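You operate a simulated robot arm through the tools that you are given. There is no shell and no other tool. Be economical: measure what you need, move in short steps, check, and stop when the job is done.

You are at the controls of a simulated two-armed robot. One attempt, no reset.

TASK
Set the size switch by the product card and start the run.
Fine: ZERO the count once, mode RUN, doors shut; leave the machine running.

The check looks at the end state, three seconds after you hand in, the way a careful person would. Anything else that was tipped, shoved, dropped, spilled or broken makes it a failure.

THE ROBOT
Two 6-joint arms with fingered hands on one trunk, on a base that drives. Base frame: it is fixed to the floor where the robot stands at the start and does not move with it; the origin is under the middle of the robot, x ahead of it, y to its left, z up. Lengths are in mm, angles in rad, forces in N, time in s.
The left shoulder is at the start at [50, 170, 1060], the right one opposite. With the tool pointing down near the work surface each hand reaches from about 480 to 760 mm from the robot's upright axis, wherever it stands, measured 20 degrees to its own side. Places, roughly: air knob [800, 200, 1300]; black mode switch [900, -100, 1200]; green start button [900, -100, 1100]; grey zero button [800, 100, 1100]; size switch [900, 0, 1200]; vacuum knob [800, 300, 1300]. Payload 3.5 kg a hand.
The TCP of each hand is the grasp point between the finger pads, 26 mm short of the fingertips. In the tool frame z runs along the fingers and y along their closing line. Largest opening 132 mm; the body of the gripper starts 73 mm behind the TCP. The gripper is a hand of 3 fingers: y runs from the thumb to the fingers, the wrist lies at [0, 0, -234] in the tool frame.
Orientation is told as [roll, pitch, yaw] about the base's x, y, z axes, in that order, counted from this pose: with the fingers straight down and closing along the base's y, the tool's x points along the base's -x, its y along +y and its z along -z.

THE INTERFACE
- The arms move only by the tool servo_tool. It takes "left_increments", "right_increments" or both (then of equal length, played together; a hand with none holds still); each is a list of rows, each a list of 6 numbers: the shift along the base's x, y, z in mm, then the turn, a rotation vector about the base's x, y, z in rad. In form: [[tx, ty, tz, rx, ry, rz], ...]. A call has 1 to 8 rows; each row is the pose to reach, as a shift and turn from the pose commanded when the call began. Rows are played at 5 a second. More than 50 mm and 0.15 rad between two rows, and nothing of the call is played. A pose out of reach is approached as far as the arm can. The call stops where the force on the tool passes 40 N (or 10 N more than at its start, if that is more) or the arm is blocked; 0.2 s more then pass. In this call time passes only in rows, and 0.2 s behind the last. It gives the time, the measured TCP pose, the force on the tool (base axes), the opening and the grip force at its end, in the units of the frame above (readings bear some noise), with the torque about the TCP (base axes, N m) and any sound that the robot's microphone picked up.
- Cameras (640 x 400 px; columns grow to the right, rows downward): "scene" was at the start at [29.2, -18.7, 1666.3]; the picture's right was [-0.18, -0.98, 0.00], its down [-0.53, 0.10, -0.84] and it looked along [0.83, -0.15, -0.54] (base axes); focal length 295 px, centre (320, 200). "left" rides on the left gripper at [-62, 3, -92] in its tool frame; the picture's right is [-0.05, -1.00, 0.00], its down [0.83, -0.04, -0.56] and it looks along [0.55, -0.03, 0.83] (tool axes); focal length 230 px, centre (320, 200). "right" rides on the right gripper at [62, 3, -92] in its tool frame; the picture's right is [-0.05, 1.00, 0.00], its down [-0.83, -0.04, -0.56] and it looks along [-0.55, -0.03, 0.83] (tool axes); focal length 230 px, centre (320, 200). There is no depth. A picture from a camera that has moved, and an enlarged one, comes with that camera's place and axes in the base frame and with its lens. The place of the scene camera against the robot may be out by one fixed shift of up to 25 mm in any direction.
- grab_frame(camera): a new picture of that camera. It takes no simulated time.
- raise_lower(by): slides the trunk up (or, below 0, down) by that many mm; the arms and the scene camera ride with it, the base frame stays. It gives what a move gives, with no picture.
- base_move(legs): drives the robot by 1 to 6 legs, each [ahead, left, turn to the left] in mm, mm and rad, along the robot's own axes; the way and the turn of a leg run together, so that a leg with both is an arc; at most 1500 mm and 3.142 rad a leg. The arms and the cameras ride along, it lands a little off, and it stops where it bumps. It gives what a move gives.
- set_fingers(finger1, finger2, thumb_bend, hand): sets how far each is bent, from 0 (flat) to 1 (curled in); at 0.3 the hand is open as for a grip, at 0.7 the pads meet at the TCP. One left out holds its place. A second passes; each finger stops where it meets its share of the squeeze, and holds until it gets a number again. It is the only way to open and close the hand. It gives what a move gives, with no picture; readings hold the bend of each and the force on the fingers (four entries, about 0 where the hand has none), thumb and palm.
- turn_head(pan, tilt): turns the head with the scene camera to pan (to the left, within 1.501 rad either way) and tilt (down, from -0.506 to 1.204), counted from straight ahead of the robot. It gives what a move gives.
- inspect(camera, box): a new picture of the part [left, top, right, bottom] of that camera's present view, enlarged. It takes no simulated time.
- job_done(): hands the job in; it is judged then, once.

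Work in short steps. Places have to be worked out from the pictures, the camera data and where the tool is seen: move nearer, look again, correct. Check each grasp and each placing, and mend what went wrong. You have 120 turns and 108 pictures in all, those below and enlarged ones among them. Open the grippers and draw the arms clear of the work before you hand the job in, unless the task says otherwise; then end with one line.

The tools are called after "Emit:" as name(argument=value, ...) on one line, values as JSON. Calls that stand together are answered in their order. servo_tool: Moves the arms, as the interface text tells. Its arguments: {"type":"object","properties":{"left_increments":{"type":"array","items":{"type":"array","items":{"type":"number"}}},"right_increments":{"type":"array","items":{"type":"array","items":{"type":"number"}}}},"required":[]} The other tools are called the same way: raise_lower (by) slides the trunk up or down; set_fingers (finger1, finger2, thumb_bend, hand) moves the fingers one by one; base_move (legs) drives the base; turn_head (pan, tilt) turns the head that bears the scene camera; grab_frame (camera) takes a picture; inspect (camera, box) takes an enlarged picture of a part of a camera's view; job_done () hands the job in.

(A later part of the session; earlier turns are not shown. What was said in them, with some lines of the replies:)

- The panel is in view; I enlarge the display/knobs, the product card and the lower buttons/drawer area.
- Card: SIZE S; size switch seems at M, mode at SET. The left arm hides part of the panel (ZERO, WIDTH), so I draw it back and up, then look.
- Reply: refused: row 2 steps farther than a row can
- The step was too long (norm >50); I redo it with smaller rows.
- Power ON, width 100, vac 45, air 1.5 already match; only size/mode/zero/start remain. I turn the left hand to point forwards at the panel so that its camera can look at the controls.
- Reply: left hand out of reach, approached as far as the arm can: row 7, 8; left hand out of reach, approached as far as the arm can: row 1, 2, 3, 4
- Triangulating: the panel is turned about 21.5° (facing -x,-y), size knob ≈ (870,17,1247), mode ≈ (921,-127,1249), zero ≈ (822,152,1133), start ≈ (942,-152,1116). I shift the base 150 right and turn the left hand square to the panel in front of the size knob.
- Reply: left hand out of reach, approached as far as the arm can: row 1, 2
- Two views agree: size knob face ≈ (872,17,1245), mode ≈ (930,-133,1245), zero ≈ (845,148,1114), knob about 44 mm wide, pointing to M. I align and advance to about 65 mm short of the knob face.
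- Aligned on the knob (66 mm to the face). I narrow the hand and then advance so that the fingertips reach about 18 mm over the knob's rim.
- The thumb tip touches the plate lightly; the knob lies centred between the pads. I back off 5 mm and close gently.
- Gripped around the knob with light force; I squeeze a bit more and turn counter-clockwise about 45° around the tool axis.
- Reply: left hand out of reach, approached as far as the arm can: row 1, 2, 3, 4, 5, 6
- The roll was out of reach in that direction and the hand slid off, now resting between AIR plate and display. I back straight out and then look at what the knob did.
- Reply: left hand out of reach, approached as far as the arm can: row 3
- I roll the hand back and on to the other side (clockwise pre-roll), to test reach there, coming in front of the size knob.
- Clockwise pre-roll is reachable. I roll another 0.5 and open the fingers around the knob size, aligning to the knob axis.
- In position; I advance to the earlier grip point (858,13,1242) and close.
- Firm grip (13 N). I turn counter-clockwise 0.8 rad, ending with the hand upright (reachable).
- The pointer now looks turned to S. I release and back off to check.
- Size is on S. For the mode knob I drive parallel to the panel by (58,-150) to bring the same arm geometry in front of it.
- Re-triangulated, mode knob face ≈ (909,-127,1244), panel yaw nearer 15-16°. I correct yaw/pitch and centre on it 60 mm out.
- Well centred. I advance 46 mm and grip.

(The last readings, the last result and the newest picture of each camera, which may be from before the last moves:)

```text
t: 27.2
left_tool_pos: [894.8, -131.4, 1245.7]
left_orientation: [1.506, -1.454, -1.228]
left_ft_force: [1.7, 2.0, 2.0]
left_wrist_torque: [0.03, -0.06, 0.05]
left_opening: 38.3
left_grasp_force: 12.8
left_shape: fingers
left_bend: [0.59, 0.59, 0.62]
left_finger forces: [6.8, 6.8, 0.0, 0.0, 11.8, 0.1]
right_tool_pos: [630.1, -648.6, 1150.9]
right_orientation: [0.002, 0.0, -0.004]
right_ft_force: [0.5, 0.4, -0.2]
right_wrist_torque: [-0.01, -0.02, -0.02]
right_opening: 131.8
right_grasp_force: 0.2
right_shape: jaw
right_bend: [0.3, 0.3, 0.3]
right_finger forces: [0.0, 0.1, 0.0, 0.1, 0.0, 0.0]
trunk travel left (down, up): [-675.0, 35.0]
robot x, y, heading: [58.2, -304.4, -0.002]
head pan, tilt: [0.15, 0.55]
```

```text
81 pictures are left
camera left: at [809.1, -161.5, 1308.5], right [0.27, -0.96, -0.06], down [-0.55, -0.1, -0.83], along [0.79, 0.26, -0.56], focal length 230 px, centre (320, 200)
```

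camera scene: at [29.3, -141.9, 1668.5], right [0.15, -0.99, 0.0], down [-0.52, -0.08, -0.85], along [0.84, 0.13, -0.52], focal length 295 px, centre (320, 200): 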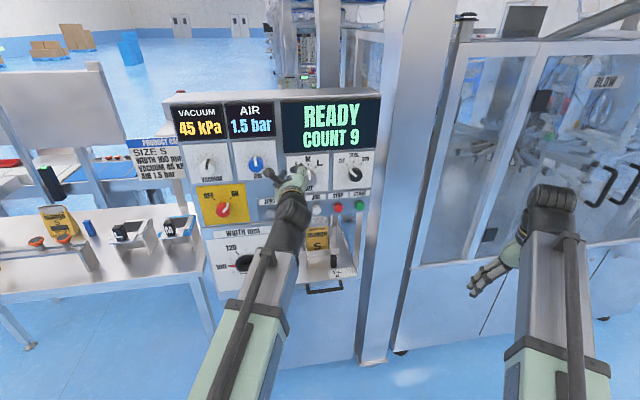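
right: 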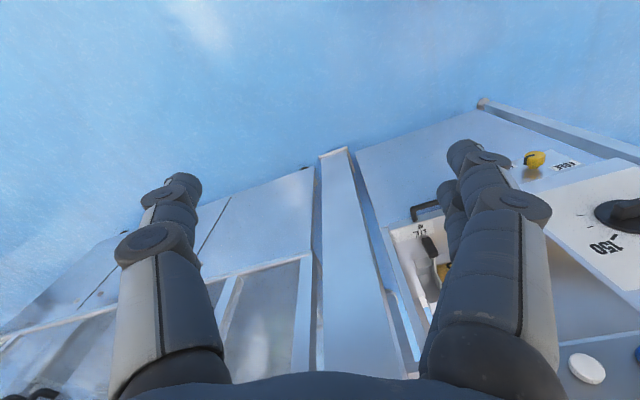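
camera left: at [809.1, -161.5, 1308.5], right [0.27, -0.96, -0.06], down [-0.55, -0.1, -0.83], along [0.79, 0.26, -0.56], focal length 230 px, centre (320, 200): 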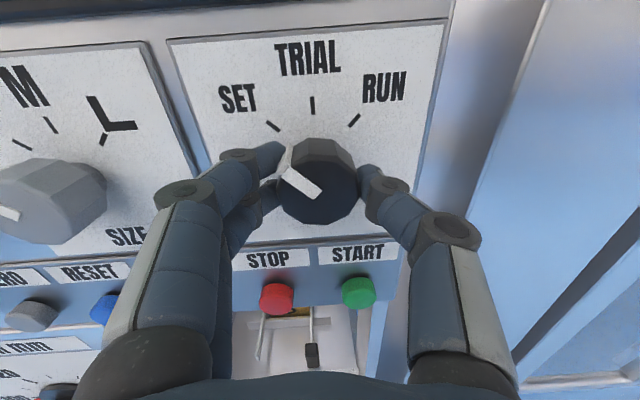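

Firm grip. I turn clockwise about 1.1 rad.

Emit:
servo_tool(left_increments=[[0, 0, 0, 0.135, 0.037, 0], [0, 0, 0, 0.27, 0.073, 0], [0, 0, 0, 0.405, 0.11, 0], [0, 0, 0, 0.54, 0.147, 0], [0, 0, 0, 0.675, 0.183, 0], [0, 0, 0, 0.81, 0.22, 0], [0, 0, 0, 0.945, 0.257, 0], [0, 0, 0, 1.08, 0.293, 0]])

Emit:
grab_frame(camera="left")

```text
t: 29.0
left_tool_pos: [895.5, -132.0, 1245.0]
left_orientation: [1.579, -0.336, -1.297]
left_ft_force: [-0.1, 0.3, -3.2]
left_wrist_torque: [-0.17, 0.26, -0.02]
left_opening: 38.3
left_grasp_force: 12.8
left_shape: fingers
left_bend: [0.6, 0.59, 0.63]
left_finger forces: [5.1, 6.6, 0.1, 0.0, 14.1, 0.0]
right_tool_pos: [631.7, -648.2, 1150.5]
right_orientation: [0.0, -0.001, -0.004]
right_ft_force: [0.7, -0.2, 0.7]
right_wrist_torque: [-0.04, -0.03, -0.03]
right_opening: 132.1
right_grasp_force: 0.1
right_shape: jaw
right_bend: [0.3, 0.3, 0.3]
right_finger forces: [0.1, 0.0, 0.0, 0.0, 0.0, 0.0]
trunk travel left (down, up): [-675.0, 35.0]
robot x, y, heading: [61.0, -302.1, -0.002]
head pan, tilt: [0.15, 0.55]
```

```text
80 pictures are left
camera left: at [823.1, -212.5, 1268.5], right [0.11, -0.36, -0.93], down [-0.74, 0.59, -0.32], along [0.66, 0.72, -0.2], focal length 230 px, centre (320, 200)
```

left: 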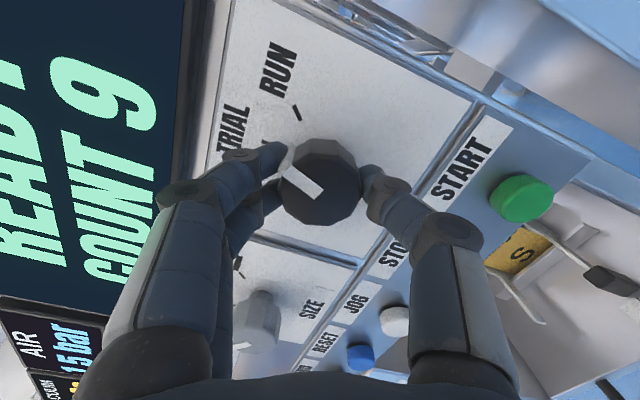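

The knob follows; I continue about 0.5 rad further to RUN.

Emit:
servo_tool(left_increments=[[0, 0, 0, 0.135, 0.037, 0], [0, 0, 0, 0.27, 0.073, 0], [0, 0, 0, 0.405, 0.11, 0], [0, 0, 0, 0.5, 0.136, 0]])

Emit:
grab_frame(camera="left")

```text
t: 30.0
left_tool_pos: [896.1, -130.7, 1246.2]
left_orientation: [1.583, 0.182, -1.299]
left_ft_force: [-2.6, -3.9, -6.2]
left_wrist_torque: [-0.49, 0.29, 0.02]
left_opening: 38.4
left_grasp_force: 14.7
left_shape: fingers
left_bend: [0.6, 0.6, 0.63]
left_finger forces: [4.6, 7.8, 0.1, 0.1, 16.9, 0.0]
right_tool_pos: [629.8, -649.7, 1150.5]
right_orientation: [-0.001, 0.0, -0.004]
right_ft_force: [-0.5, -0.5, -0.2]
right_wrist_torque: [-0.02, 0.02, -0.01]
right_opening: 131.8
right_grasp_force: 0.0
right_shape: jaw
right_bend: [0.3, 0.3, 0.3]
right_finger forces: [0.0, 0.1, 0.0, 0.1, 0.0, 0.0]
trunk travel left (down, up): [-675.0, 35.0]
robot x, y, heading: [57.2, -301.9, -0.005]
head pan, tilt: [0.15, 0.55]
```

```text
79 pictures are left
camera left: at [824.0, -215.9, 1237.1], right [-0.02, 0.13, -0.99], down [-0.76, 0.65, 0.1], along [0.65, 0.75, 0.08], focal length 230 px, centre (320, 200)
```

left: 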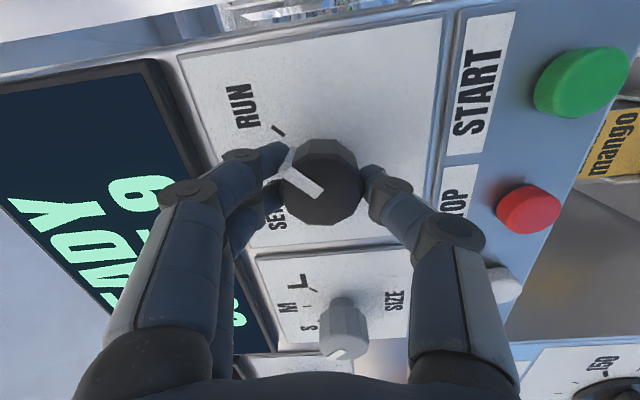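

The torque rose (end position), pointer at RUN. I release and back off to check.

Emit:
set_fingers(hand="left", finger1=0.45, finger2=0.45, thumb_bend=0.45)

Emit:
servo_tool(left_increments=[[-29, -8, 0, 0, 0, 0], [-58, -16, 0, 0, 0, 0]])

Emit:
grab_frame(camera="left")

Emit:
inspect(camera="scene", box=[100, 80, 340, 230])

```text
t: 31.0
left_tool_pos: [896.3, -130.9, 1246.9]
left_orientation: [1.584, 0.181, -1.298]
left_ft_force: [0.0, 0.9, -0.1]
left_wrist_torque: [-0.01, 0.0, -0.01]
left_opening: 83.9
left_grasp_force: 0.0
left_shape: fingers
left_bend: [0.45, 0.45, 0.45]
left_finger forces: [0.0, 0.1, 0.1, 0.1, 0.0, 0.0]
right_tool_pos: [630.9, -649.3, 1149.4]
right_orientation: [0.0, -0.002, -0.003]
right_ft_force: [0.0, -0.7, 0.3]
right_wrist_torque: [-0.01, -0.01, -0.02]
right_opening: 131.7
right_grasp_force: 0.0
right_shape: jaw
right_bend: [0.3, 0.3, 0.3]
right_finger forces: [0.0, 0.1, 0.1, 0.0, 0.1, 0.0]
trunk travel left (down, up): [-675.0, 35.0]
robot x, y, heading: [58.1, -305.5, -0.002]
head pan, tilt: [0.15, 0.55]
```

```text
t: 31.6
left_tool_pos: [835.5, -147.7, 1244.2]
left_orientation: [1.585, 0.18, -1.298]
left_ft_force: [-0.6, 0.8, 0.4]
left_wrist_torque: [0.0, -0.02, 0.03]
left_opening: 84.3
left_grasp_force: 0.0
left_shape: fingers
left_bend: [0.45, 0.45, 0.45]
left_finger forces: [0.0, 0.0, 0.1, 0.1, 0.0, 0.0]
right_tool_pos: [630.5, -647.6, 1151.6]
right_orientation: [0.0, -0.001, -0.002]
right_ft_force: [-0.2, -0.4, 0.0]
right_wrist_torque: [0.01, 0.01, 0.04]
right_opening: 132.0
right_grasp_force: 0.0
right_shape: jaw
right_bend: [0.3, 0.3, 0.3]
right_finger forces: [0.1, 0.0, 0.0, 0.1, 0.0, 0.1]
trunk travel left (down, up): [-675.0, 35.0]
robot x, y, heading: [58.6, -301.2, -0.003]
head pan, tilt: [0.15, 0.55]
```

```text
78 pictures are left
camera left: at [764.8, -232.4, 1236.6], right [-0.02, 0.13, -0.99], down [-0.76, 0.65, 0.1], along [0.65, 0.75, 0.08], focal length 230 px, centre (320, 200)
```

left: 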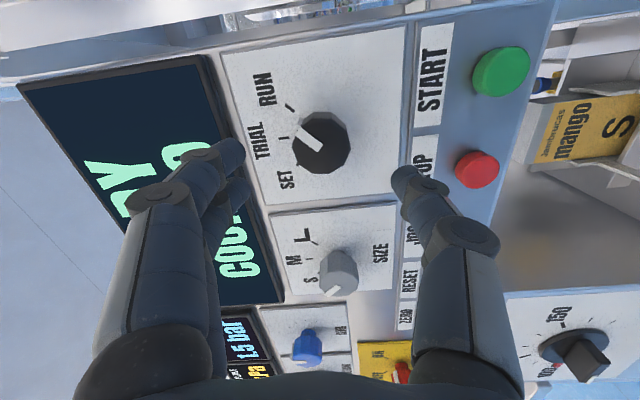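

```text
2.67 times, centred on (220, 155) of scene
camera zoom: at [87.1, -293.2, 1668.5], right [0.15, -0.99, 0.0], down [-0.52, -0.08, -0.85], along [0.84, 0.12, -0.52], focal length 786 px, centre (587, 320)
```

zoom: 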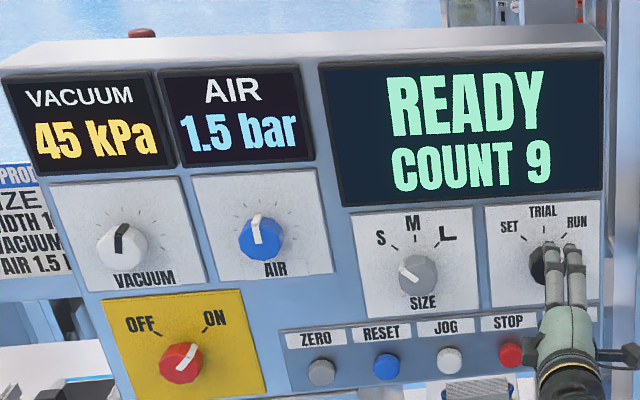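

Size S and mode RUN are both confirmed, READY, COUNT 9. Now ZERO: I retract, curl the fingers leaving the thumb for pressing, drive the base to the left, unroll the hand.

Emit:
servo_tool(left_increments=[[0, 0, 0, -0.135, -0.037, 0], [0, 0, 0, -0.27, -0.073, 0], [0, 0, 0, -0.405, -0.11, 0], [0, 0, 0, -0.54, -0.147, 0], [0, 0, 0, -0.675, -0.183, 0], [0, 0, 0, -0.81, -0.22, 0], [0, 0, 0, -0.945, -0.257, 0], [0, 0, 0, -1.08, -0.293, 0]])

Emit:
base_move(legs=[[-90, 0, 0], [0, 272, 0]])

Emit:
raise_lower(by=-120)

Emit:
set_fingers(hand="left", finger1=1.0, finger2=1.0, thumb_bend=0.55)

Emit:
grab_frame(camera="left")

```text
t: 33.4
left_tool_pos: [837.2, -147.5, 1246.6]
left_orientation: [1.57, -0.941, -1.289]
left_ft_force: [-0.2, -0.1, 0.3]
left_wrist_torque: [-0.02, -0.03, 0.01]
left_opening: 84.1
left_grasp_force: 0.0
left_shape: fingers
left_bend: [0.45, 0.45, 0.45]
left_finger forces: [0.0, 0.0, 0.0, 0.0, 0.0, 0.0]
right_tool_pos: [631.2, -649.3, 1151.6]
right_orientation: [0.0, 0.001, -0.002]
right_ft_force: [-0.8, -0.2, 0.3]
right_wrist_torque: [0.01, -0.03, -0.02]
right_opening: 132.1
right_grasp_force: 0.1
right_shape: jaw
right_bend: [0.3, 0.3, 0.3]
right_finger forces: [0.0, 0.0, 0.0, 0.0, 0.0, 0.1]
trunk travel left (down, up): [-675.0, 35.0]
robot x, y, heading: [55.3, -303.4, -0.006]
head pan, tilt: [0.15, 0.55]
```

```text
t: 36.0
left_tool_pos: [745.2, 130.5, 1244.9]
left_orientation: [1.57, -0.938, -1.287]
left_ft_force: [-0.5, 1.1, 0.0]
left_wrist_torque: [-0.01, -0.02, -0.03]
left_opening: 84.0
left_grasp_force: 0.0
left_shape: fingers
left_bend: [0.45, 0.45, 0.45]
left_finger forces: [0.0, 0.0, 0.0, 0.0, 0.0, 0.1]
right_tool_pos: [540.9, -371.9, 1150.2]
right_orientation: [-0.001, 0.001, -0.002]
right_ft_force: [0.4, 0.4, 1.0]
right_wrist_torque: [-0.02, -0.02, 0.01]
right_opening: 132.0
right_grasp_force: 0.1
right_shape: jaw
right_bend: [0.3, 0.3, 0.3]
right_finger forces: [0.0, 0.1, 0.1, 0.0, 0.1, 0.0]
trunk travel left (down, up): [-675.0, 35.0]
robot x, y, heading: [-34.1, -30.7, 0.003]
head pan, tilt: [0.15, 0.55]
```

```text
t: 37.5
left_tool_pos: [745.5, 129.0, 1125.4]
left_orientation: [1.569, -0.937, -1.287]
left_ft_force: [0.0, 0.0, 0.6]
left_wrist_torque: [0.0, -0.02, 0.01]
left_opening: 83.9
left_grasp_force: 0.1
left_shape: fingers
left_bend: [0.45, 0.45, 0.45]
left_finger forces: [0.0, 0.0, 0.0, 0.0, 0.0, 0.0]
right_tool_pos: [540.6, -372.2, 1029.7]
right_orientation: [-0.001, 0.001, -0.002]
right_ft_force: [-0.1, 0.0, -0.5]
right_wrist_torque: [-0.02, 0.01, 0.01]
right_opening: 131.7
right_grasp_force: 0.0
right_shape: jaw
right_bend: [0.3, 0.3, 0.3]
right_finger forces: [0.0, 0.0, 0.1, 0.1, 0.0, 0.0]
trunk travel left (down, up): [-555.0, 155.0]
robot x, y, heading: [-34.0, -28.3, -0.0]
head pan, tilt: [0.15, 0.55]
```

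```text
t: 38.5
left_tool_pos: [746.1, 128.7, 1125.6]
left_orientation: [1.569, -0.936, -1.29]
left_ft_force: [-0.3, -0.1, -0.2]
left_wrist_torque: [-0.04, 0.0, -0.02]
left_opening: 41.9
left_grasp_force: 0.2
left_shape: fingers
left_bend: [1.0, 1.0, 0.55]
left_finger forces: [0.1, 0.0, 0.0, 0.0, 0.1, 0.1]
right_tool_pos: [540.2, -373.1, 1030.0]
right_orientation: [-0.001, 0.0, -0.002]
right_ft_force: [-0.1, 0.2, 0.3]
right_wrist_torque: [0.02, 0.01, -0.02]
right_opening: 131.9
right_grasp_force: 0.0
right_shape: jaw
right_bend: [0.3, 0.3, 0.3]
right_finger forces: [0.1, 0.0, 0.0, 0.0, 0.0, 0.0]
trunk travel left (down, up): [-555.0, 155.0]
robot x, y, heading: [-32.8, -30.5, -0.004]
head pan, tilt: [0.15, 0.55]
```

```text
76 pictures are left
camera left: at [667.5, 69.7, 1178.0], right [0.23, -0.8, -0.55], down [-0.66, 0.28, -0.69], along [0.71, 0.52, -0.46], focal length 230 px, centre (320, 200)
```

left: 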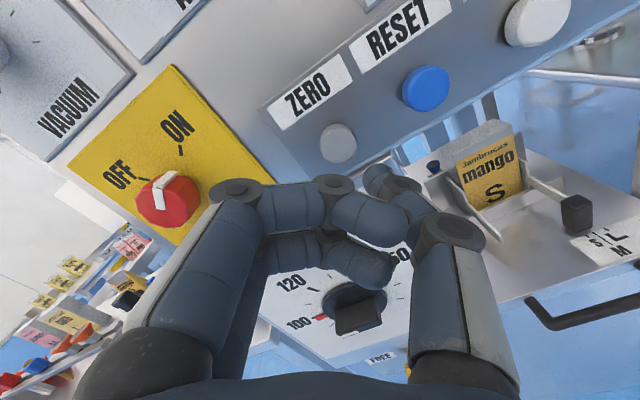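

ZERO ≈ (845,147,1113) confirmed. I roll the hand so that the thumb is lowest (fingers above, where the panel is flat) and come to about 50 mm in front of it.

Emit:
servo_tool(left_increments=[[0, 0, 4, 0.135, 0.037, 0], [0, 0, 8, 0.27, 0.073, 0], [0, 0, 12, 0.405, 0.11, 0], [0, 0, 16, 0.54, 0.147, 0], [5, 0, 18, 0.675, 0.183, 0], [15, 0, 18, 0.81, 0.22, 0], [22, -2, 18, 0.9, 0.245, 0]])

Emit:
grab_frame(camera="left")

```text
t: 40.1
left_tool_pos: [767.6, 127.5, 1143.8]
left_orientation: [1.585, -0.003, -1.297]
left_ft_force: [0.1, -1.2, -0.2]
left_wrist_torque: [-0.02, 0.01, 0.04]
left_opening: 41.9
left_grasp_force: 0.1
left_shape: fingers
left_bend: [1.0, 1.0, 0.55]
left_finger forces: [0.0, 0.0, 0.0, 0.0, 0.0, 0.1]
right_tool_pos: [541.1, -374.5, 1030.1]
right_orientation: [-0.001, -0.001, -0.001]
right_ft_force: [-0.1, 0.5, -0.4]
right_wrist_torque: [0.0, 0.0, -0.02]
right_opening: 131.7
right_grasp_force: 0.0
right_shape: jaw
right_bend: [0.3, 0.3, 0.3]
right_finger forces: [0.1, 0.1, 0.0, 0.0, 0.0, 0.1]
trunk travel left (down, up): [-555.0, 155.0]
robot x, y, heading: [-36.0, -30.9, -0.005]
head pan, tilt: [0.15, 0.55]
```

```text
75 pictures are left
camera left: at [696.7, 41.8, 1146.9], right [0.03, -0.05, -1.0], down [-0.76, 0.65, -0.05], along [0.65, 0.76, -0.02], focal length 230 px, centre (320, 200)
```

left: 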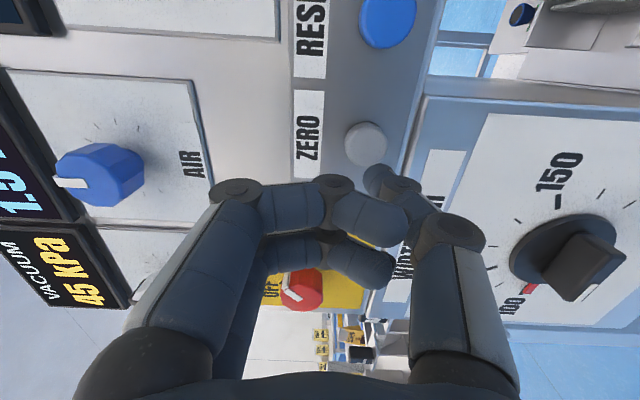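

Thumb tip ≈ (798,136,1109), nearly on the button's axis. I advance 36 mm and look.

Emit:
servo_tool(left_increments=[[18, 5, 2, 0, 0, 0], [35, 9, 3, 0, 0, 0]])

Emit:
grab_frame(camera="left")

```text
t: 40.8
left_tool_pos: [803.1, 136.0, 1147.6]
left_orientation: [1.583, -0.006, -1.292]
left_ft_force: [0.9, -0.2, 0.1]
left_wrist_torque: [-0.04, 0.03, 0.0]
left_opening: 41.8
left_grasp_force: 0.0
left_shape: fingers
left_bend: [1.0, 1.0, 0.55]
left_finger forces: [0.0, 0.0, 0.0, 0.0, 0.1, 0.0]
right_tool_pos: [542.1, -373.4, 1030.0]
right_orientation: [0.0, 0.0, -0.001]
right_ft_force: [-0.7, 1.0, 0.2]
right_wrist_torque: [0.03, 0.01, 0.0]
right_opening: 131.8
right_grasp_force: 0.1
right_shape: jaw
right_bend: [0.3, 0.3, 0.3]
right_finger forces: [0.1, 0.1, 0.0, 0.0, 0.0, 0.0]
trunk travel left (down, up): [-555.0, 155.0]
robot x, y, heading: [-31.7, -31.9, -0.002]
head pan, tilt: [0.15, 0.55]
```

```text
74 pictures are left
camera left: at [732.5, 51.0, 1149.7], right [0.03, -0.05, -1.0], down [-0.76, 0.65, -0.05], along [0.65, 0.76, -0.02], focal length 230 px, centre (320, 200)
```

left: 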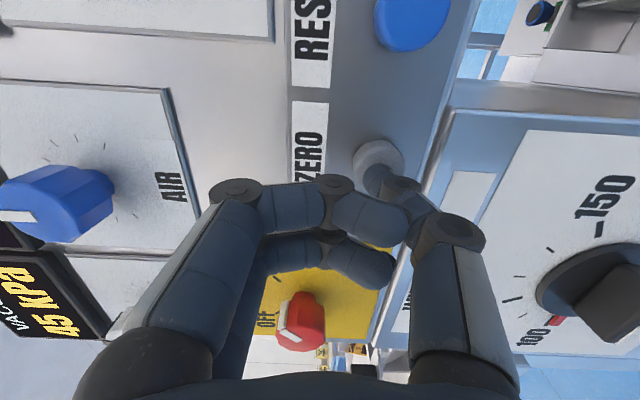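

Thumb is just before the button. I push in 3 mm rows and read force and sound.

Emit:
servo_tool(left_increments=[[4, 1, 0, 0, 0, 0], [7, 2, 0, 0, 0, 0], [10, 3, 0, 0, 0, 0], [13, 4, 0, 0, 0, 0]])

Emit:
grab_frame(camera="left")

Emit:
inspect(camera="scene", box=[160, 60, 480, 260])

```text
t: 41.8
left_tool_pos: [812.0, 138.5, 1148.5]
left_orientation: [1.585, -0.005, -1.295]
left_ft_force: [-29.1, -5.0, -1.7]
left_wrist_torque: [-0.23, 1.2, 0.21]
left_opening: 41.9
left_grasp_force: 15.2
left_shape: fingers
left_bend: [1.0, 1.0, 0.56]
left_finger forces: [0.0, 0.1, 0.1, 0.0, 29.7, 0.0]
right_tool_pos: [537.2, -373.7, 1031.2]
right_orientation: [-0.001, -0.003, -0.003]
right_ft_force: [0.0, -0.1, -0.4]
right_wrist_torque: [-0.01, 0.02, 0.0]
right_opening: 132.0
right_grasp_force: 0.0
right_shape: jaw
right_bend: [0.3, 0.3, 0.3]
right_finger forces: [0.0, 0.1, 0.0, 0.0, 0.0, 0.0]
trunk travel left (down, up): [-555.0, 155.0]
robot x, y, heading: [-35.5, -30.3, 0.001]
head pan, tilt: [0.15, 0.55]
heard: click
```

```text
73 pictures are left
camera left: at [740.9, 53.5, 1151.4], right [0.03, -0.05, -1.0], down [-0.76, 0.65, -0.06], along [0.65, 0.76, -0.02], focal length 230 px, centre (320, 200)
```

left: 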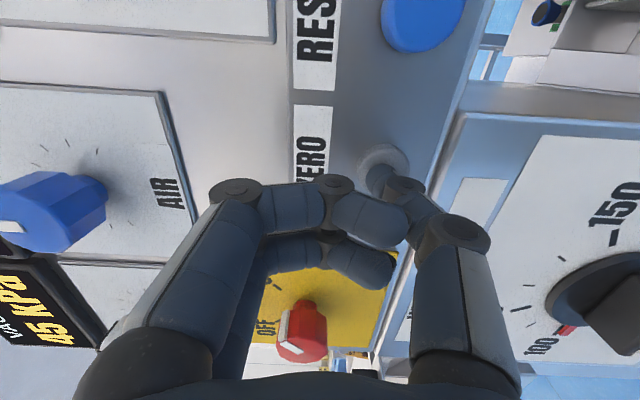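

```text
2.00 times, centred on (320, 160) of scene
camera zoom: at [-7.8, -20.1, 1548.6], right [0.15, -0.99, 0.0], down [-0.51, -0.08, -0.85], along [0.84, 0.13, -0.52], focal length 590 px, centre (320, 280)
```

zoom: 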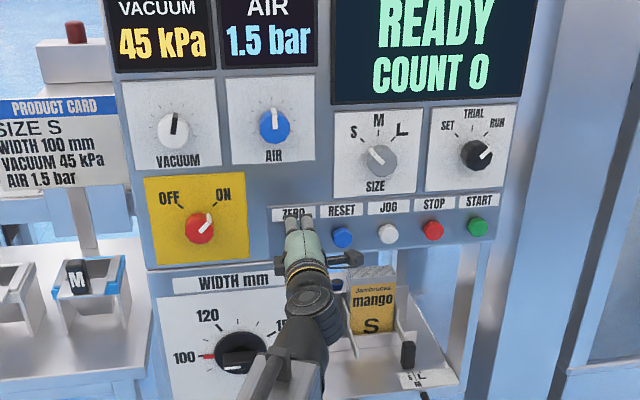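

COUNT is now 0 (one click), mode RUN, size S. I release, retreat, raise above the hopper, and drive in front of START.

Emit:
servo_tool(left_increments=[[-20, -6, 0, 0, 0, 0], [-60, -16, 0, 0, 0, 0]])

Emit:
raise_lower(by=80)

Emit:
base_move(legs=[[0, -295, 0], [85, 0, 0]])

Emit:
grab_frame(camera="left")

```text
t: 42.4
left_tool_pos: [753.9, 124.8, 1145.6]
left_orientation: [1.583, -0.005, -1.294]
left_ft_force: [-1.3, -0.6, 0.1]
left_wrist_torque: [0.01, 0.0, 0.0]
left_opening: 41.7
left_grasp_force: 0.0
left_shape: fingers
left_bend: [1.0, 1.0, 0.55]
left_finger forces: [0.0, 0.0, 0.0, 0.0, 0.0, 0.1]
right_tool_pos: [540.9, -373.8, 1030.5]
right_orientation: [-0.001, -0.001, -0.001]
right_ft_force: [0.0, -0.3, 0.3]
right_wrist_torque: [-0.02, 0.04, 0.01]
right_opening: 131.8
right_grasp_force: 0.1
right_shape: jaw
right_bend: [0.3, 0.3, 0.3]
right_finger forces: [0.0, 0.0, 0.0, 0.0, 0.0, 0.1]
trunk travel left (down, up): [-555.0, 155.0]
robot x, y, heading: [-34.9, -32.0, -0.0]
head pan, tilt: [0.15, 0.55]
```

```text
t: 43.5
left_tool_pos: [754.9, 124.7, 1227.0]
left_orientation: [1.585, -0.004, -1.295]
left_ft_force: [-0.4, -0.8, -0.2]
left_wrist_torque: [0.02, 0.04, 0.01]
left_opening: 41.6
left_grasp_force: 0.0
left_shape: fingers
left_bend: [1.0, 1.0, 0.55]
left_finger forces: [0.1, 0.1, 0.0, 0.0, 0.0, 0.0]
right_tool_pos: [540.1, -372.2, 1110.1]
right_orientation: [0.0, -0.001, -0.003]
right_ft_force: [1.4, -0.5, -0.5]
right_wrist_torque: [0.0, 0.0, 0.01]
right_opening: 131.8
right_grasp_force: 0.1
right_shape: jaw
right_bend: [0.3, 0.3, 0.3]
right_finger forces: [0.1, 0.0, 0.1, 0.0, 0.0, 0.1]
trunk travel left (down, up): [-635.0, 75.0]
robot x, y, heading: [-33.1, -30.2, -0.0]
head pan, tilt: [0.15, 0.55]
```

```text
t: 46.2
left_tool_pos: [841.8, -164.5, 1224.6]
left_orientation: [1.581, -0.005, -1.288]
left_ft_force: [0.5, 0.1, 0.8]
left_wrist_torque: [0.0, -0.02, 0.01]
left_opening: 41.8
left_grasp_force: 0.0
left_shape: fingers
left_bend: [1.0, 1.0, 0.55]
left_finger forces: [0.0, 0.0, 0.0, 0.0, 0.1, 0.0]
right_tool_pos: [630.3, -662.3, 1109.3]
right_orientation: [0.0, 0.003, 0.005]
right_ft_force: [-0.8, 0.4, -0.1]
right_wrist_torque: [-0.02, 0.01, 0.0]
right_opening: 132.2
right_grasp_force: 0.1
right_shape: jaw
right_bend: [0.3, 0.3, 0.3]
right_finger forces: [0.0, 0.0, 0.0, 0.0, 0.0, 0.1]
trunk travel left (down, up): [-635.0, 75.0]
robot x, y, heading: [53.9, -324.8, 0.009]
head pan, tilt: [0.15, 0.55]
```

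```text
71 pictures are left
camera left: at [771.3, -250.4, 1228.4], right [0.03, -0.05, -1.0], down [-0.76, 0.64, -0.05], along [0.64, 0.76, -0.02], focal length 230 px, centre (320, 200)
```

left: 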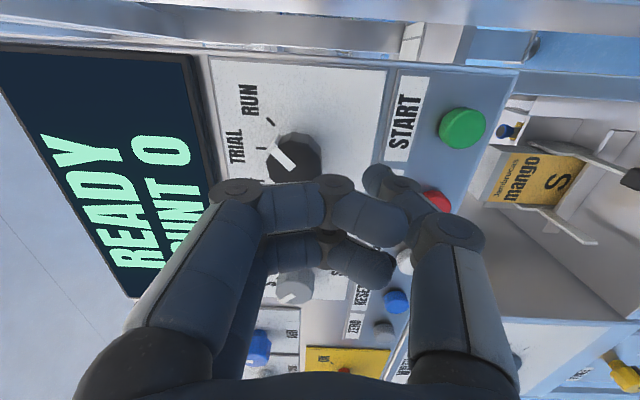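

START ≈ (947,-147,1106), display READY / COUNT 0. I lower the trunk and line the thumb up about 45 mm before the button.

Emit:
raise_lower(by=-82)

Emit:
servo_tool(left_increments=[[27, -3, -1, 0, 0, 0]])

Emit:
grab_frame(camera="left")

```text
t: 47.4
left_tool_pos: [839.9, -164.8, 1144.8]
left_orientation: [1.584, -0.005, -1.286]
left_ft_force: [0.3, 0.2, 0.3]
left_wrist_torque: [-0.01, 0.0, 0.01]
left_opening: 41.6
left_grasp_force: 0.1
left_shape: fingers
left_bend: [1.0, 1.0, 0.55]
left_finger forces: [0.0, 0.0, 0.0, 0.0, 0.0, 0.0]
right_tool_pos: [631.6, -662.9, 1028.6]
right_orientation: [0.0, 0.0, 0.005]
right_ft_force: [0.1, 0.0, 0.3]
right_wrist_torque: [0.01, -0.02, 0.02]
right_opening: 132.0
right_grasp_force: 0.1
right_shape: jaw
right_bend: [0.3, 0.3, 0.3]
right_finger forces: [0.0, 0.0, 0.1, 0.0, 0.0, 0.0]
trunk travel left (down, up): [-553.0, 157.0]
robot x, y, heading: [54.1, -325.8, 0.003]
head pan, tilt: [0.15, 0.55]
```

```text
t: 47.8
left_tool_pos: [867.2, -166.9, 1143.5]
left_orientation: [1.582, -0.005, -1.289]
left_ft_force: [-0.4, 0.8, 0.6]
left_wrist_torque: [0.01, 0.0, 0.01]
left_opening: 41.4
left_grasp_force: 0.0
left_shape: fingers
left_bend: [1.0, 1.0, 0.55]
left_finger forces: [0.0, 0.0, 0.0, 0.0, 0.0, 0.0]
right_tool_pos: [631.2, -663.6, 1026.5]
right_orientation: [0.0, 0.002, 0.005]
right_ft_force: [0.2, 0.3, 0.8]
right_wrist_torque: [0.02, 0.01, 0.0]
right_opening: 132.0
right_grasp_force: 0.1
right_shape: jaw
right_bend: [0.3, 0.3, 0.3]
right_finger forces: [0.1, 0.1, 0.1, 0.1, 0.1, 0.1]
trunk travel left (down, up): [-553.0, 157.0]
robot x, y, heading: [52.3, -325.4, 0.003]
head pan, tilt: [0.15, 0.55]
```

```text
70 pictures are left
camera left: at [797.5, -252.9, 1146.9], right [0.03, -0.05, -1.0], down [-0.76, 0.64, -0.05], along [0.64, 0.76, -0.02], focal length 230 px, centre (320, 200)
```

left: 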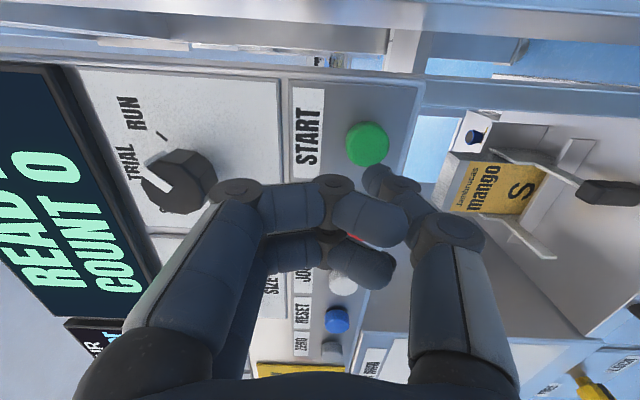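

The view matches the one before ZERO (button at the same pixel). I advance the same 36 mm, then push.

Emit:
servo_tool(left_increments=[[18, 5, 2, 0, 0, 0], [35, 9, 3, 0, 0, 0]])

Emit:
grab_frame(camera="left")

```text
t: 48.4
left_tool_pos: [903.5, -158.3, 1148.0]
left_orientation: [1.584, -0.005, -1.289]
left_ft_force: [-1.2, 0.3, 0.6]
left_wrist_torque: [-0.01, 0.06, 0.02]
left_opening: 41.6
left_grasp_force: 1.3
left_shape: fingers
left_bend: [1.0, 1.0, 0.55]
left_finger forces: [0.0, 0.0, 0.0, 0.1, 1.4, 0.0]
right_tool_pos: [629.7, -663.5, 1028.1]
right_orientation: [0.001, -0.001, 0.006]
right_ft_force: [-0.2, -0.6, -0.3]
right_wrist_torque: [-0.02, 0.02, -0.03]
right_opening: 131.8
right_grasp_force: 0.0
right_shape: jaw
right_bend: [0.3, 0.3, 0.3]
right_finger forces: [0.0, 0.0, 0.1, 0.0, 0.1, 0.0]
trunk travel left (down, up): [-553.0, 157.0]
robot x, y, heading: [51.7, -324.5, 0.004]
head pan, tilt: [0.15, 0.55]
```

```text
69 pictures are left
camera left: at [832.8, -244.5, 1150.5], right [0.03, -0.05, -1.0], down [-0.76, 0.64, -0.05], along [0.64, 0.76, -0.02], focal length 230 px, centre (320, 200)
```

left: 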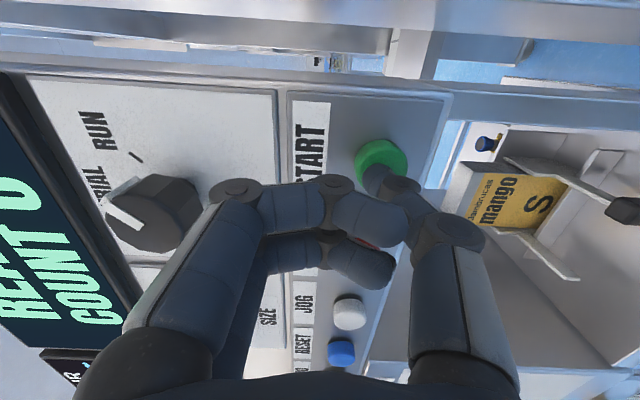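

The thumb just touches START. Before starting I check the doors with the head camera.

Emit:
turn_head(pan=-0.5, tilt=0.45)

Emit:
grab_frame(camera="scene")

```text
t: 49.4
left_tool_pos: [904.0, -159.0, 1147.7]
left_orientation: [1.584, -0.005, -1.289]
left_ft_force: [-1.4, -0.7, 0.0]
left_wrist_torque: [-0.01, 0.06, -0.02]
left_opening: 41.4
left_grasp_force: 0.4
left_shape: fingers
left_bend: [1.0, 1.0, 0.55]
left_finger forces: [0.0, 0.1, 0.0, 0.0, 1.2, 0.1]
right_tool_pos: [630.0, -661.9, 1027.8]
right_orientation: [0.001, 0.0, 0.004]
right_ft_force: [-0.6, 0.3, -0.2]
right_wrist_torque: [-0.01, -0.02, -0.01]
right_opening: 131.7
right_grasp_force: 0.1
right_shape: jaw
right_bend: [0.3, 0.3, 0.3]
right_finger forces: [0.0, 0.0, 0.0, 0.0, 0.0, 0.0]
trunk travel left (down, up): [-553.0, 157.0]
robot x, y, heading: [58.4, -325.7, 0.002]
head pan, tilt: [-0.499, 0.45]
```

```text
68 pictures are left
camera scene: at [74.7, -370.2, 1555.5], right [-0.47, -0.88, 0.0], down [-0.38, 0.21, -0.9], along [0.79, -0.43, -0.44], focal length 295 px, centre (320, 200)
```

scene: 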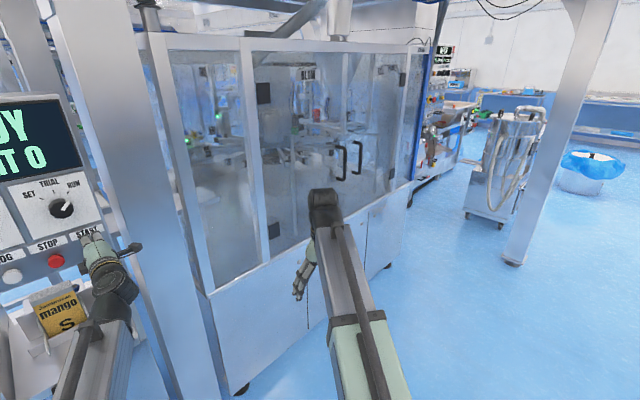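

Both doors are shut and mode is at RUN. I press START.

Emit:
servo_tool(left_increments=[[3, 1, 0, 0, 0, 0], [6, 2, 0, 0, 0, 0], [9, 3, 0, 0, 0, 0], [12, 4, 0, 0, 0, 0]])

Emit:
turn_head(pan=0.15, tilt=0.45)

Emit:
grab_frame(camera="scene")

```text
t: 50.4
left_tool_pos: [908.5, -157.6, 1149.9]
left_orientation: [1.586, -0.004, -1.289]
left_ft_force: [-38.3, -12.1, -2.0]
left_wrist_torque: [-0.48, 1.54, 0.0]
left_opening: 41.3
left_grasp_force: 20.2
left_shape: fingers
left_bend: [1.0, 1.0, 0.57]
left_finger forces: [0.1, 0.0, 0.0, 0.0, 40.5, 0.0]
right_tool_pos: [624.7, -663.6, 1029.9]
right_orientation: [0.003, -0.004, 0.005]
right_ft_force: [0.9, -0.1, 0.1]
right_wrist_torque: [-0.03, -0.01, 0.01]
right_opening: 131.7
right_grasp_force: 0.1
right_shape: jaw
right_bend: [0.3, 0.3, 0.3]
right_finger forces: [0.0, 0.1, 0.0, 0.0, 0.0, 0.0]
trunk travel left (down, up): [-553.0, 157.0]
robot x, y, heading: [49.0, -325.3, 0.008]
head pan, tilt: [-0.499, 0.45]
heard: click
```

```text
t: 51.5
left_tool_pos: [908.5, -156.8, 1149.5]
left_orientation: [1.588, -0.006, -1.29]
left_ft_force: [-47.6, -19.0, -3.0]
left_wrist_torque: [-0.75, 1.91, -0.13]
left_opening: 41.3
left_grasp_force: 26.0
left_shape: fingers
left_bend: [1.0, 1.0, 0.58]
left_finger forces: [0.1, 0.0, 0.0, 0.0, 50.7, 0.1]
right_tool_pos: [625.2, -664.3, 1030.9]
right_orientation: [0.002, -0.004, 0.006]
right_ft_force: [-0.6, -0.3, 0.6]
right_wrist_torque: [0.03, -0.03, 0.0]
right_opening: 132.1
right_grasp_force: 0.2
right_shape: jaw
right_bend: [0.3, 0.3, 0.3]
right_finger forces: [0.0, 0.0, 0.0, 0.0, 0.0, 0.0]
trunk travel left (down, up): [-553.0, 157.0]
robot x, y, heading: [53.8, -324.0, 0.007]
head pan, tilt: [0.15, 0.45]
```

```text
67 pictures are left
camera scene: at [78.5, -315.0, 1555.8], right [0.15, -0.99, 0.0], down [-0.43, -0.07, -0.9], along [0.89, 0.14, -0.43], focal length 295 px, centre (320, 200)
```

scene: 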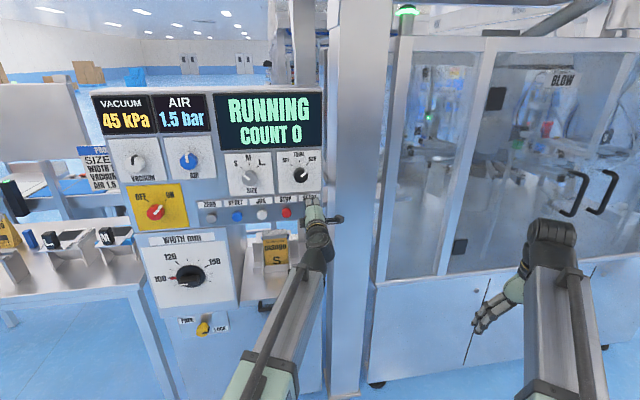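

The machine shows RUNNING. I back the thumb off promptly, then draw away and open the hand.

Emit:
servo_tool(left_increments=[[-15, -4, 0, 0, 0, 0], [-50, -13, 0, 0, 0, 0], [-90, -25, 15, 0, 0, 0]])

Emit:
base_move(legs=[[-200, 0, 0]])

Emit:
set_fingers(hand="left", finger1=0.3, finger2=0.3, thumb_bend=0.3)

Emit:
grab_frame(camera="scene")

Emit:
inspect(camera="scene", box=[100, 80, 380, 260])

```text
t: 52.3
left_tool_pos: [821.6, -178.1, 1163.4]
left_orientation: [1.584, -0.006, -1.286]
left_ft_force: [-0.5, -0.8, 0.3]
left_wrist_torque: [0.01, 0.03, 0.01]
left_opening: 42.0
left_grasp_force: 0.0
left_shape: fingers
left_bend: [1.0, 1.0, 0.55]
left_finger forces: [0.0, 0.0, 0.1, 0.0, 0.0, 0.0]
right_tool_pos: [630.3, -664.0, 1026.8]
right_orientation: [0.001, 0.0, 0.005]
right_ft_force: [-0.8, 0.0, -0.1]
right_wrist_torque: [0.0, 0.01, 0.0]
right_opening: 131.7
right_grasp_force: 0.0
right_shape: jaw
right_bend: [0.3, 0.3, 0.3]
right_finger forces: [0.0, 0.1, 0.1, 0.1, 0.0, 0.1]
trunk travel left (down, up): [-553.0, 157.0]
robot x, y, heading: [48.9, -320.7, 0.007]
head pan, tilt: [0.15, 0.45]
```

```text
t: 53.9
left_tool_pos: [622.8, -181.4, 1163.9]
left_orientation: [1.584, -0.008, -1.292]
left_ft_force: [0.5, -0.1, 0.0]
left_wrist_torque: [0.01, 0.0, 0.01]
left_opening: 41.6
left_grasp_force: 0.1
left_shape: fingers
left_bend: [1.0, 1.0, 0.55]
left_finger forces: [0.0, 0.1, 0.1, 0.0, 0.2, 0.0]
right_tool_pos: [428.2, -665.9, 1028.4]
right_orientation: [0.0, -0.001, 0.001]
right_ft_force: [0.2, -0.1, 0.6]
right_wrist_torque: [0.03, -0.01, -0.01]
right_opening: 131.7
right_grasp_force: 0.0
right_shape: jaw
right_bend: [0.3, 0.3, 0.3]
right_finger forces: [0.1, 0.1, 0.0, 0.1, 0.0, 0.1]
trunk travel left (down, up): [-553.0, 157.0]
robot x, y, heading: [-144.4, -324.7, 0.008]
head pan, tilt: [0.15, 0.45]
```

```text
t: 54.9
left_tool_pos: [624.3, -181.6, 1163.1]
left_orientation: [1.584, -0.005, -1.291]
left_ft_force: [0.2, -0.2, 0.8]
left_wrist_torque: [0.01, -0.04, 0.0]
left_opening: 133.7
left_grasp_force: 0.0
left_shape: fingers
left_bend: [0.3, 0.3, 0.3]
left_finger forces: [0.1, 0.0, 0.0, 0.1, 0.0, 0.1]
right_tool_pos: [429.5, -665.7, 1028.0]
right_orientation: [-0.001, -0.001, 0.001]
right_ft_force: [0.7, -1.0, 0.2]
right_wrist_torque: [-0.01, 0.01, -0.01]
right_opening: 132.1
right_grasp_force: 0.0
right_shape: jaw
right_bend: [0.3, 0.3, 0.3]
right_finger forces: [0.1, 0.0, 0.0, 0.1, 0.0, 0.0]
trunk travel left (down, up): [-553.0, 157.0]
robot x, y, heading: [-146.1, -324.2, 0.002]
head pan, tilt: [0.15, 0.45]
```

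```text
66 pictures are left
camera scene: at [-114.3, -313.5, 1555.5], right [0.15, -0.99, 0.0], down [-0.43, -0.07, -0.9], along [0.89, 0.14, -0.44], focal length 295 px, centre (320, 200)
```

scene: 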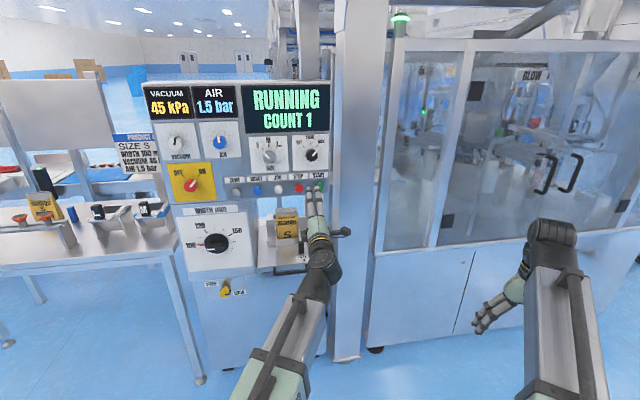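

```text
2.22 times, centred on (240, 170) of scene
camera zoom: at [-114.3, -313.5, 1555.5], right [0.15, -0.99, 0.0], down [-0.43, -0.07, -0.9], along [0.89, 0.14, -0.44], focal length 655 px, centre (498, 267)
```

zoom: 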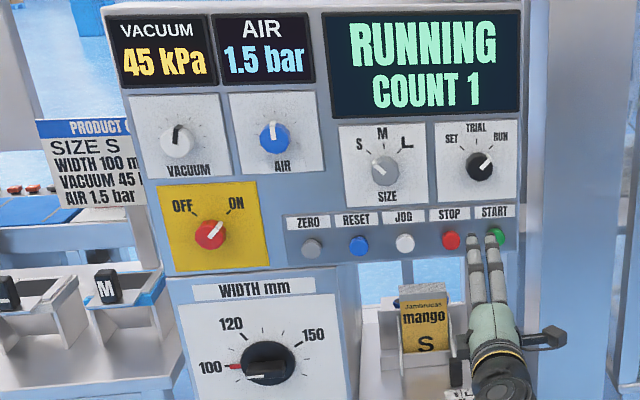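

It runs and counts (COUNT 1), size S, mode RUN. I watch a few more seconds for a fault before handing in.

Emit:
base_move(legs=[[-150, 0, 0]])

Emit:
turn_head(pan=0.0, tilt=0.45)

Emit:
grab_frame(camera="scene")

```text
t: 56.2
left_tool_pos: [472.4, -183.7, 1163.7]
left_orientation: [1.586, -0.006, -1.292]
left_ft_force: [-0.3, 0.4, 0.2]
left_wrist_torque: [0.01, 0.0, -0.03]
left_opening: 134.1
left_grasp_force: 0.1
left_shape: fingers
left_bend: [0.3, 0.3, 0.3]
left_finger forces: [0.1, 0.1, 0.1, 0.0, 0.0, 0.0]
right_tool_pos: [278.3, -666.2, 1028.5]
right_orientation: [0.001, -0.003, 0.0]
right_ft_force: [-0.6, 0.1, 0.7]
right_wrist_torque: [0.03, -0.02, 0.0]
right_opening: 132.2
right_grasp_force: 0.1
right_shape: jaw
right_bend: [0.3, 0.3, 0.3]
right_finger forces: [0.0, 0.0, 0.1, 0.0, 0.1, 0.1]
trunk travel left (down, up): [-553.0, 157.0]
robot x, y, heading: [-295.5, -329.1, 0.001]
head pan, tilt: [0.15, 0.45]
```

```text
t: 56.9
left_tool_pos: [475.8, -183.0, 1162.7]
left_orientation: [1.582, -0.005, -1.293]
left_ft_force: [0.4, 0.2, -0.6]
left_wrist_torque: [0.01, 0.01, 0.04]
left_opening: 133.9
left_grasp_force: 0.1
left_shape: fingers
left_bend: [0.3, 0.3, 0.3]
left_finger forces: [0.1, 0.0, 0.0, 0.1, 0.0, 0.0]
right_tool_pos: [278.6, -667.7, 1028.4]
right_orientation: [0.0, 0.0, -0.001]
right_ft_force: [-0.4, -1.0, -1.4]
right_wrist_torque: [0.04, -0.01, -0.02]
right_opening: 132.0
right_grasp_force: 0.1
right_shape: jaw
right_bend: [0.3, 0.3, 0.3]
right_finger forces: [0.0, 0.0, 0.0, 0.0, 0.0, 0.0]
trunk travel left (down, up): [-553.0, 157.0]
robot x, y, heading: [-298.2, -326.2, 0.003]
head pan, tilt: [0.0, 0.45]
```

```text
64 pictures are left
camera scene: at [-263.2, -327.5, 1555.6], right [0.0, -1.0, 0.0], down [-0.44, 0.0, -0.9], along [0.9, 0.0, -0.44], focal length 295 px, centre (320, 200)
```

scene: 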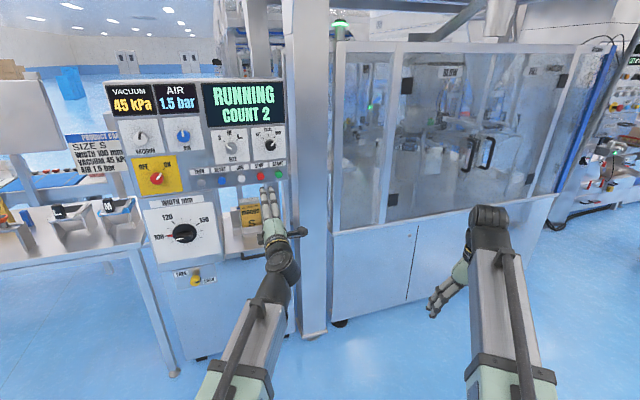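

The machine is running with no fault, COUNT 2, doors shut, both hands open and clear. I hand in.

Emit:
job_done()

```text
The job is handed in.
```

The size switch is on S as the card says, the mode switch is on RUN, and ZERO was pressed once, taking the count from 9 to 0. The doors are shut and the machine is still running, with COUNT at 2 when I handed in.
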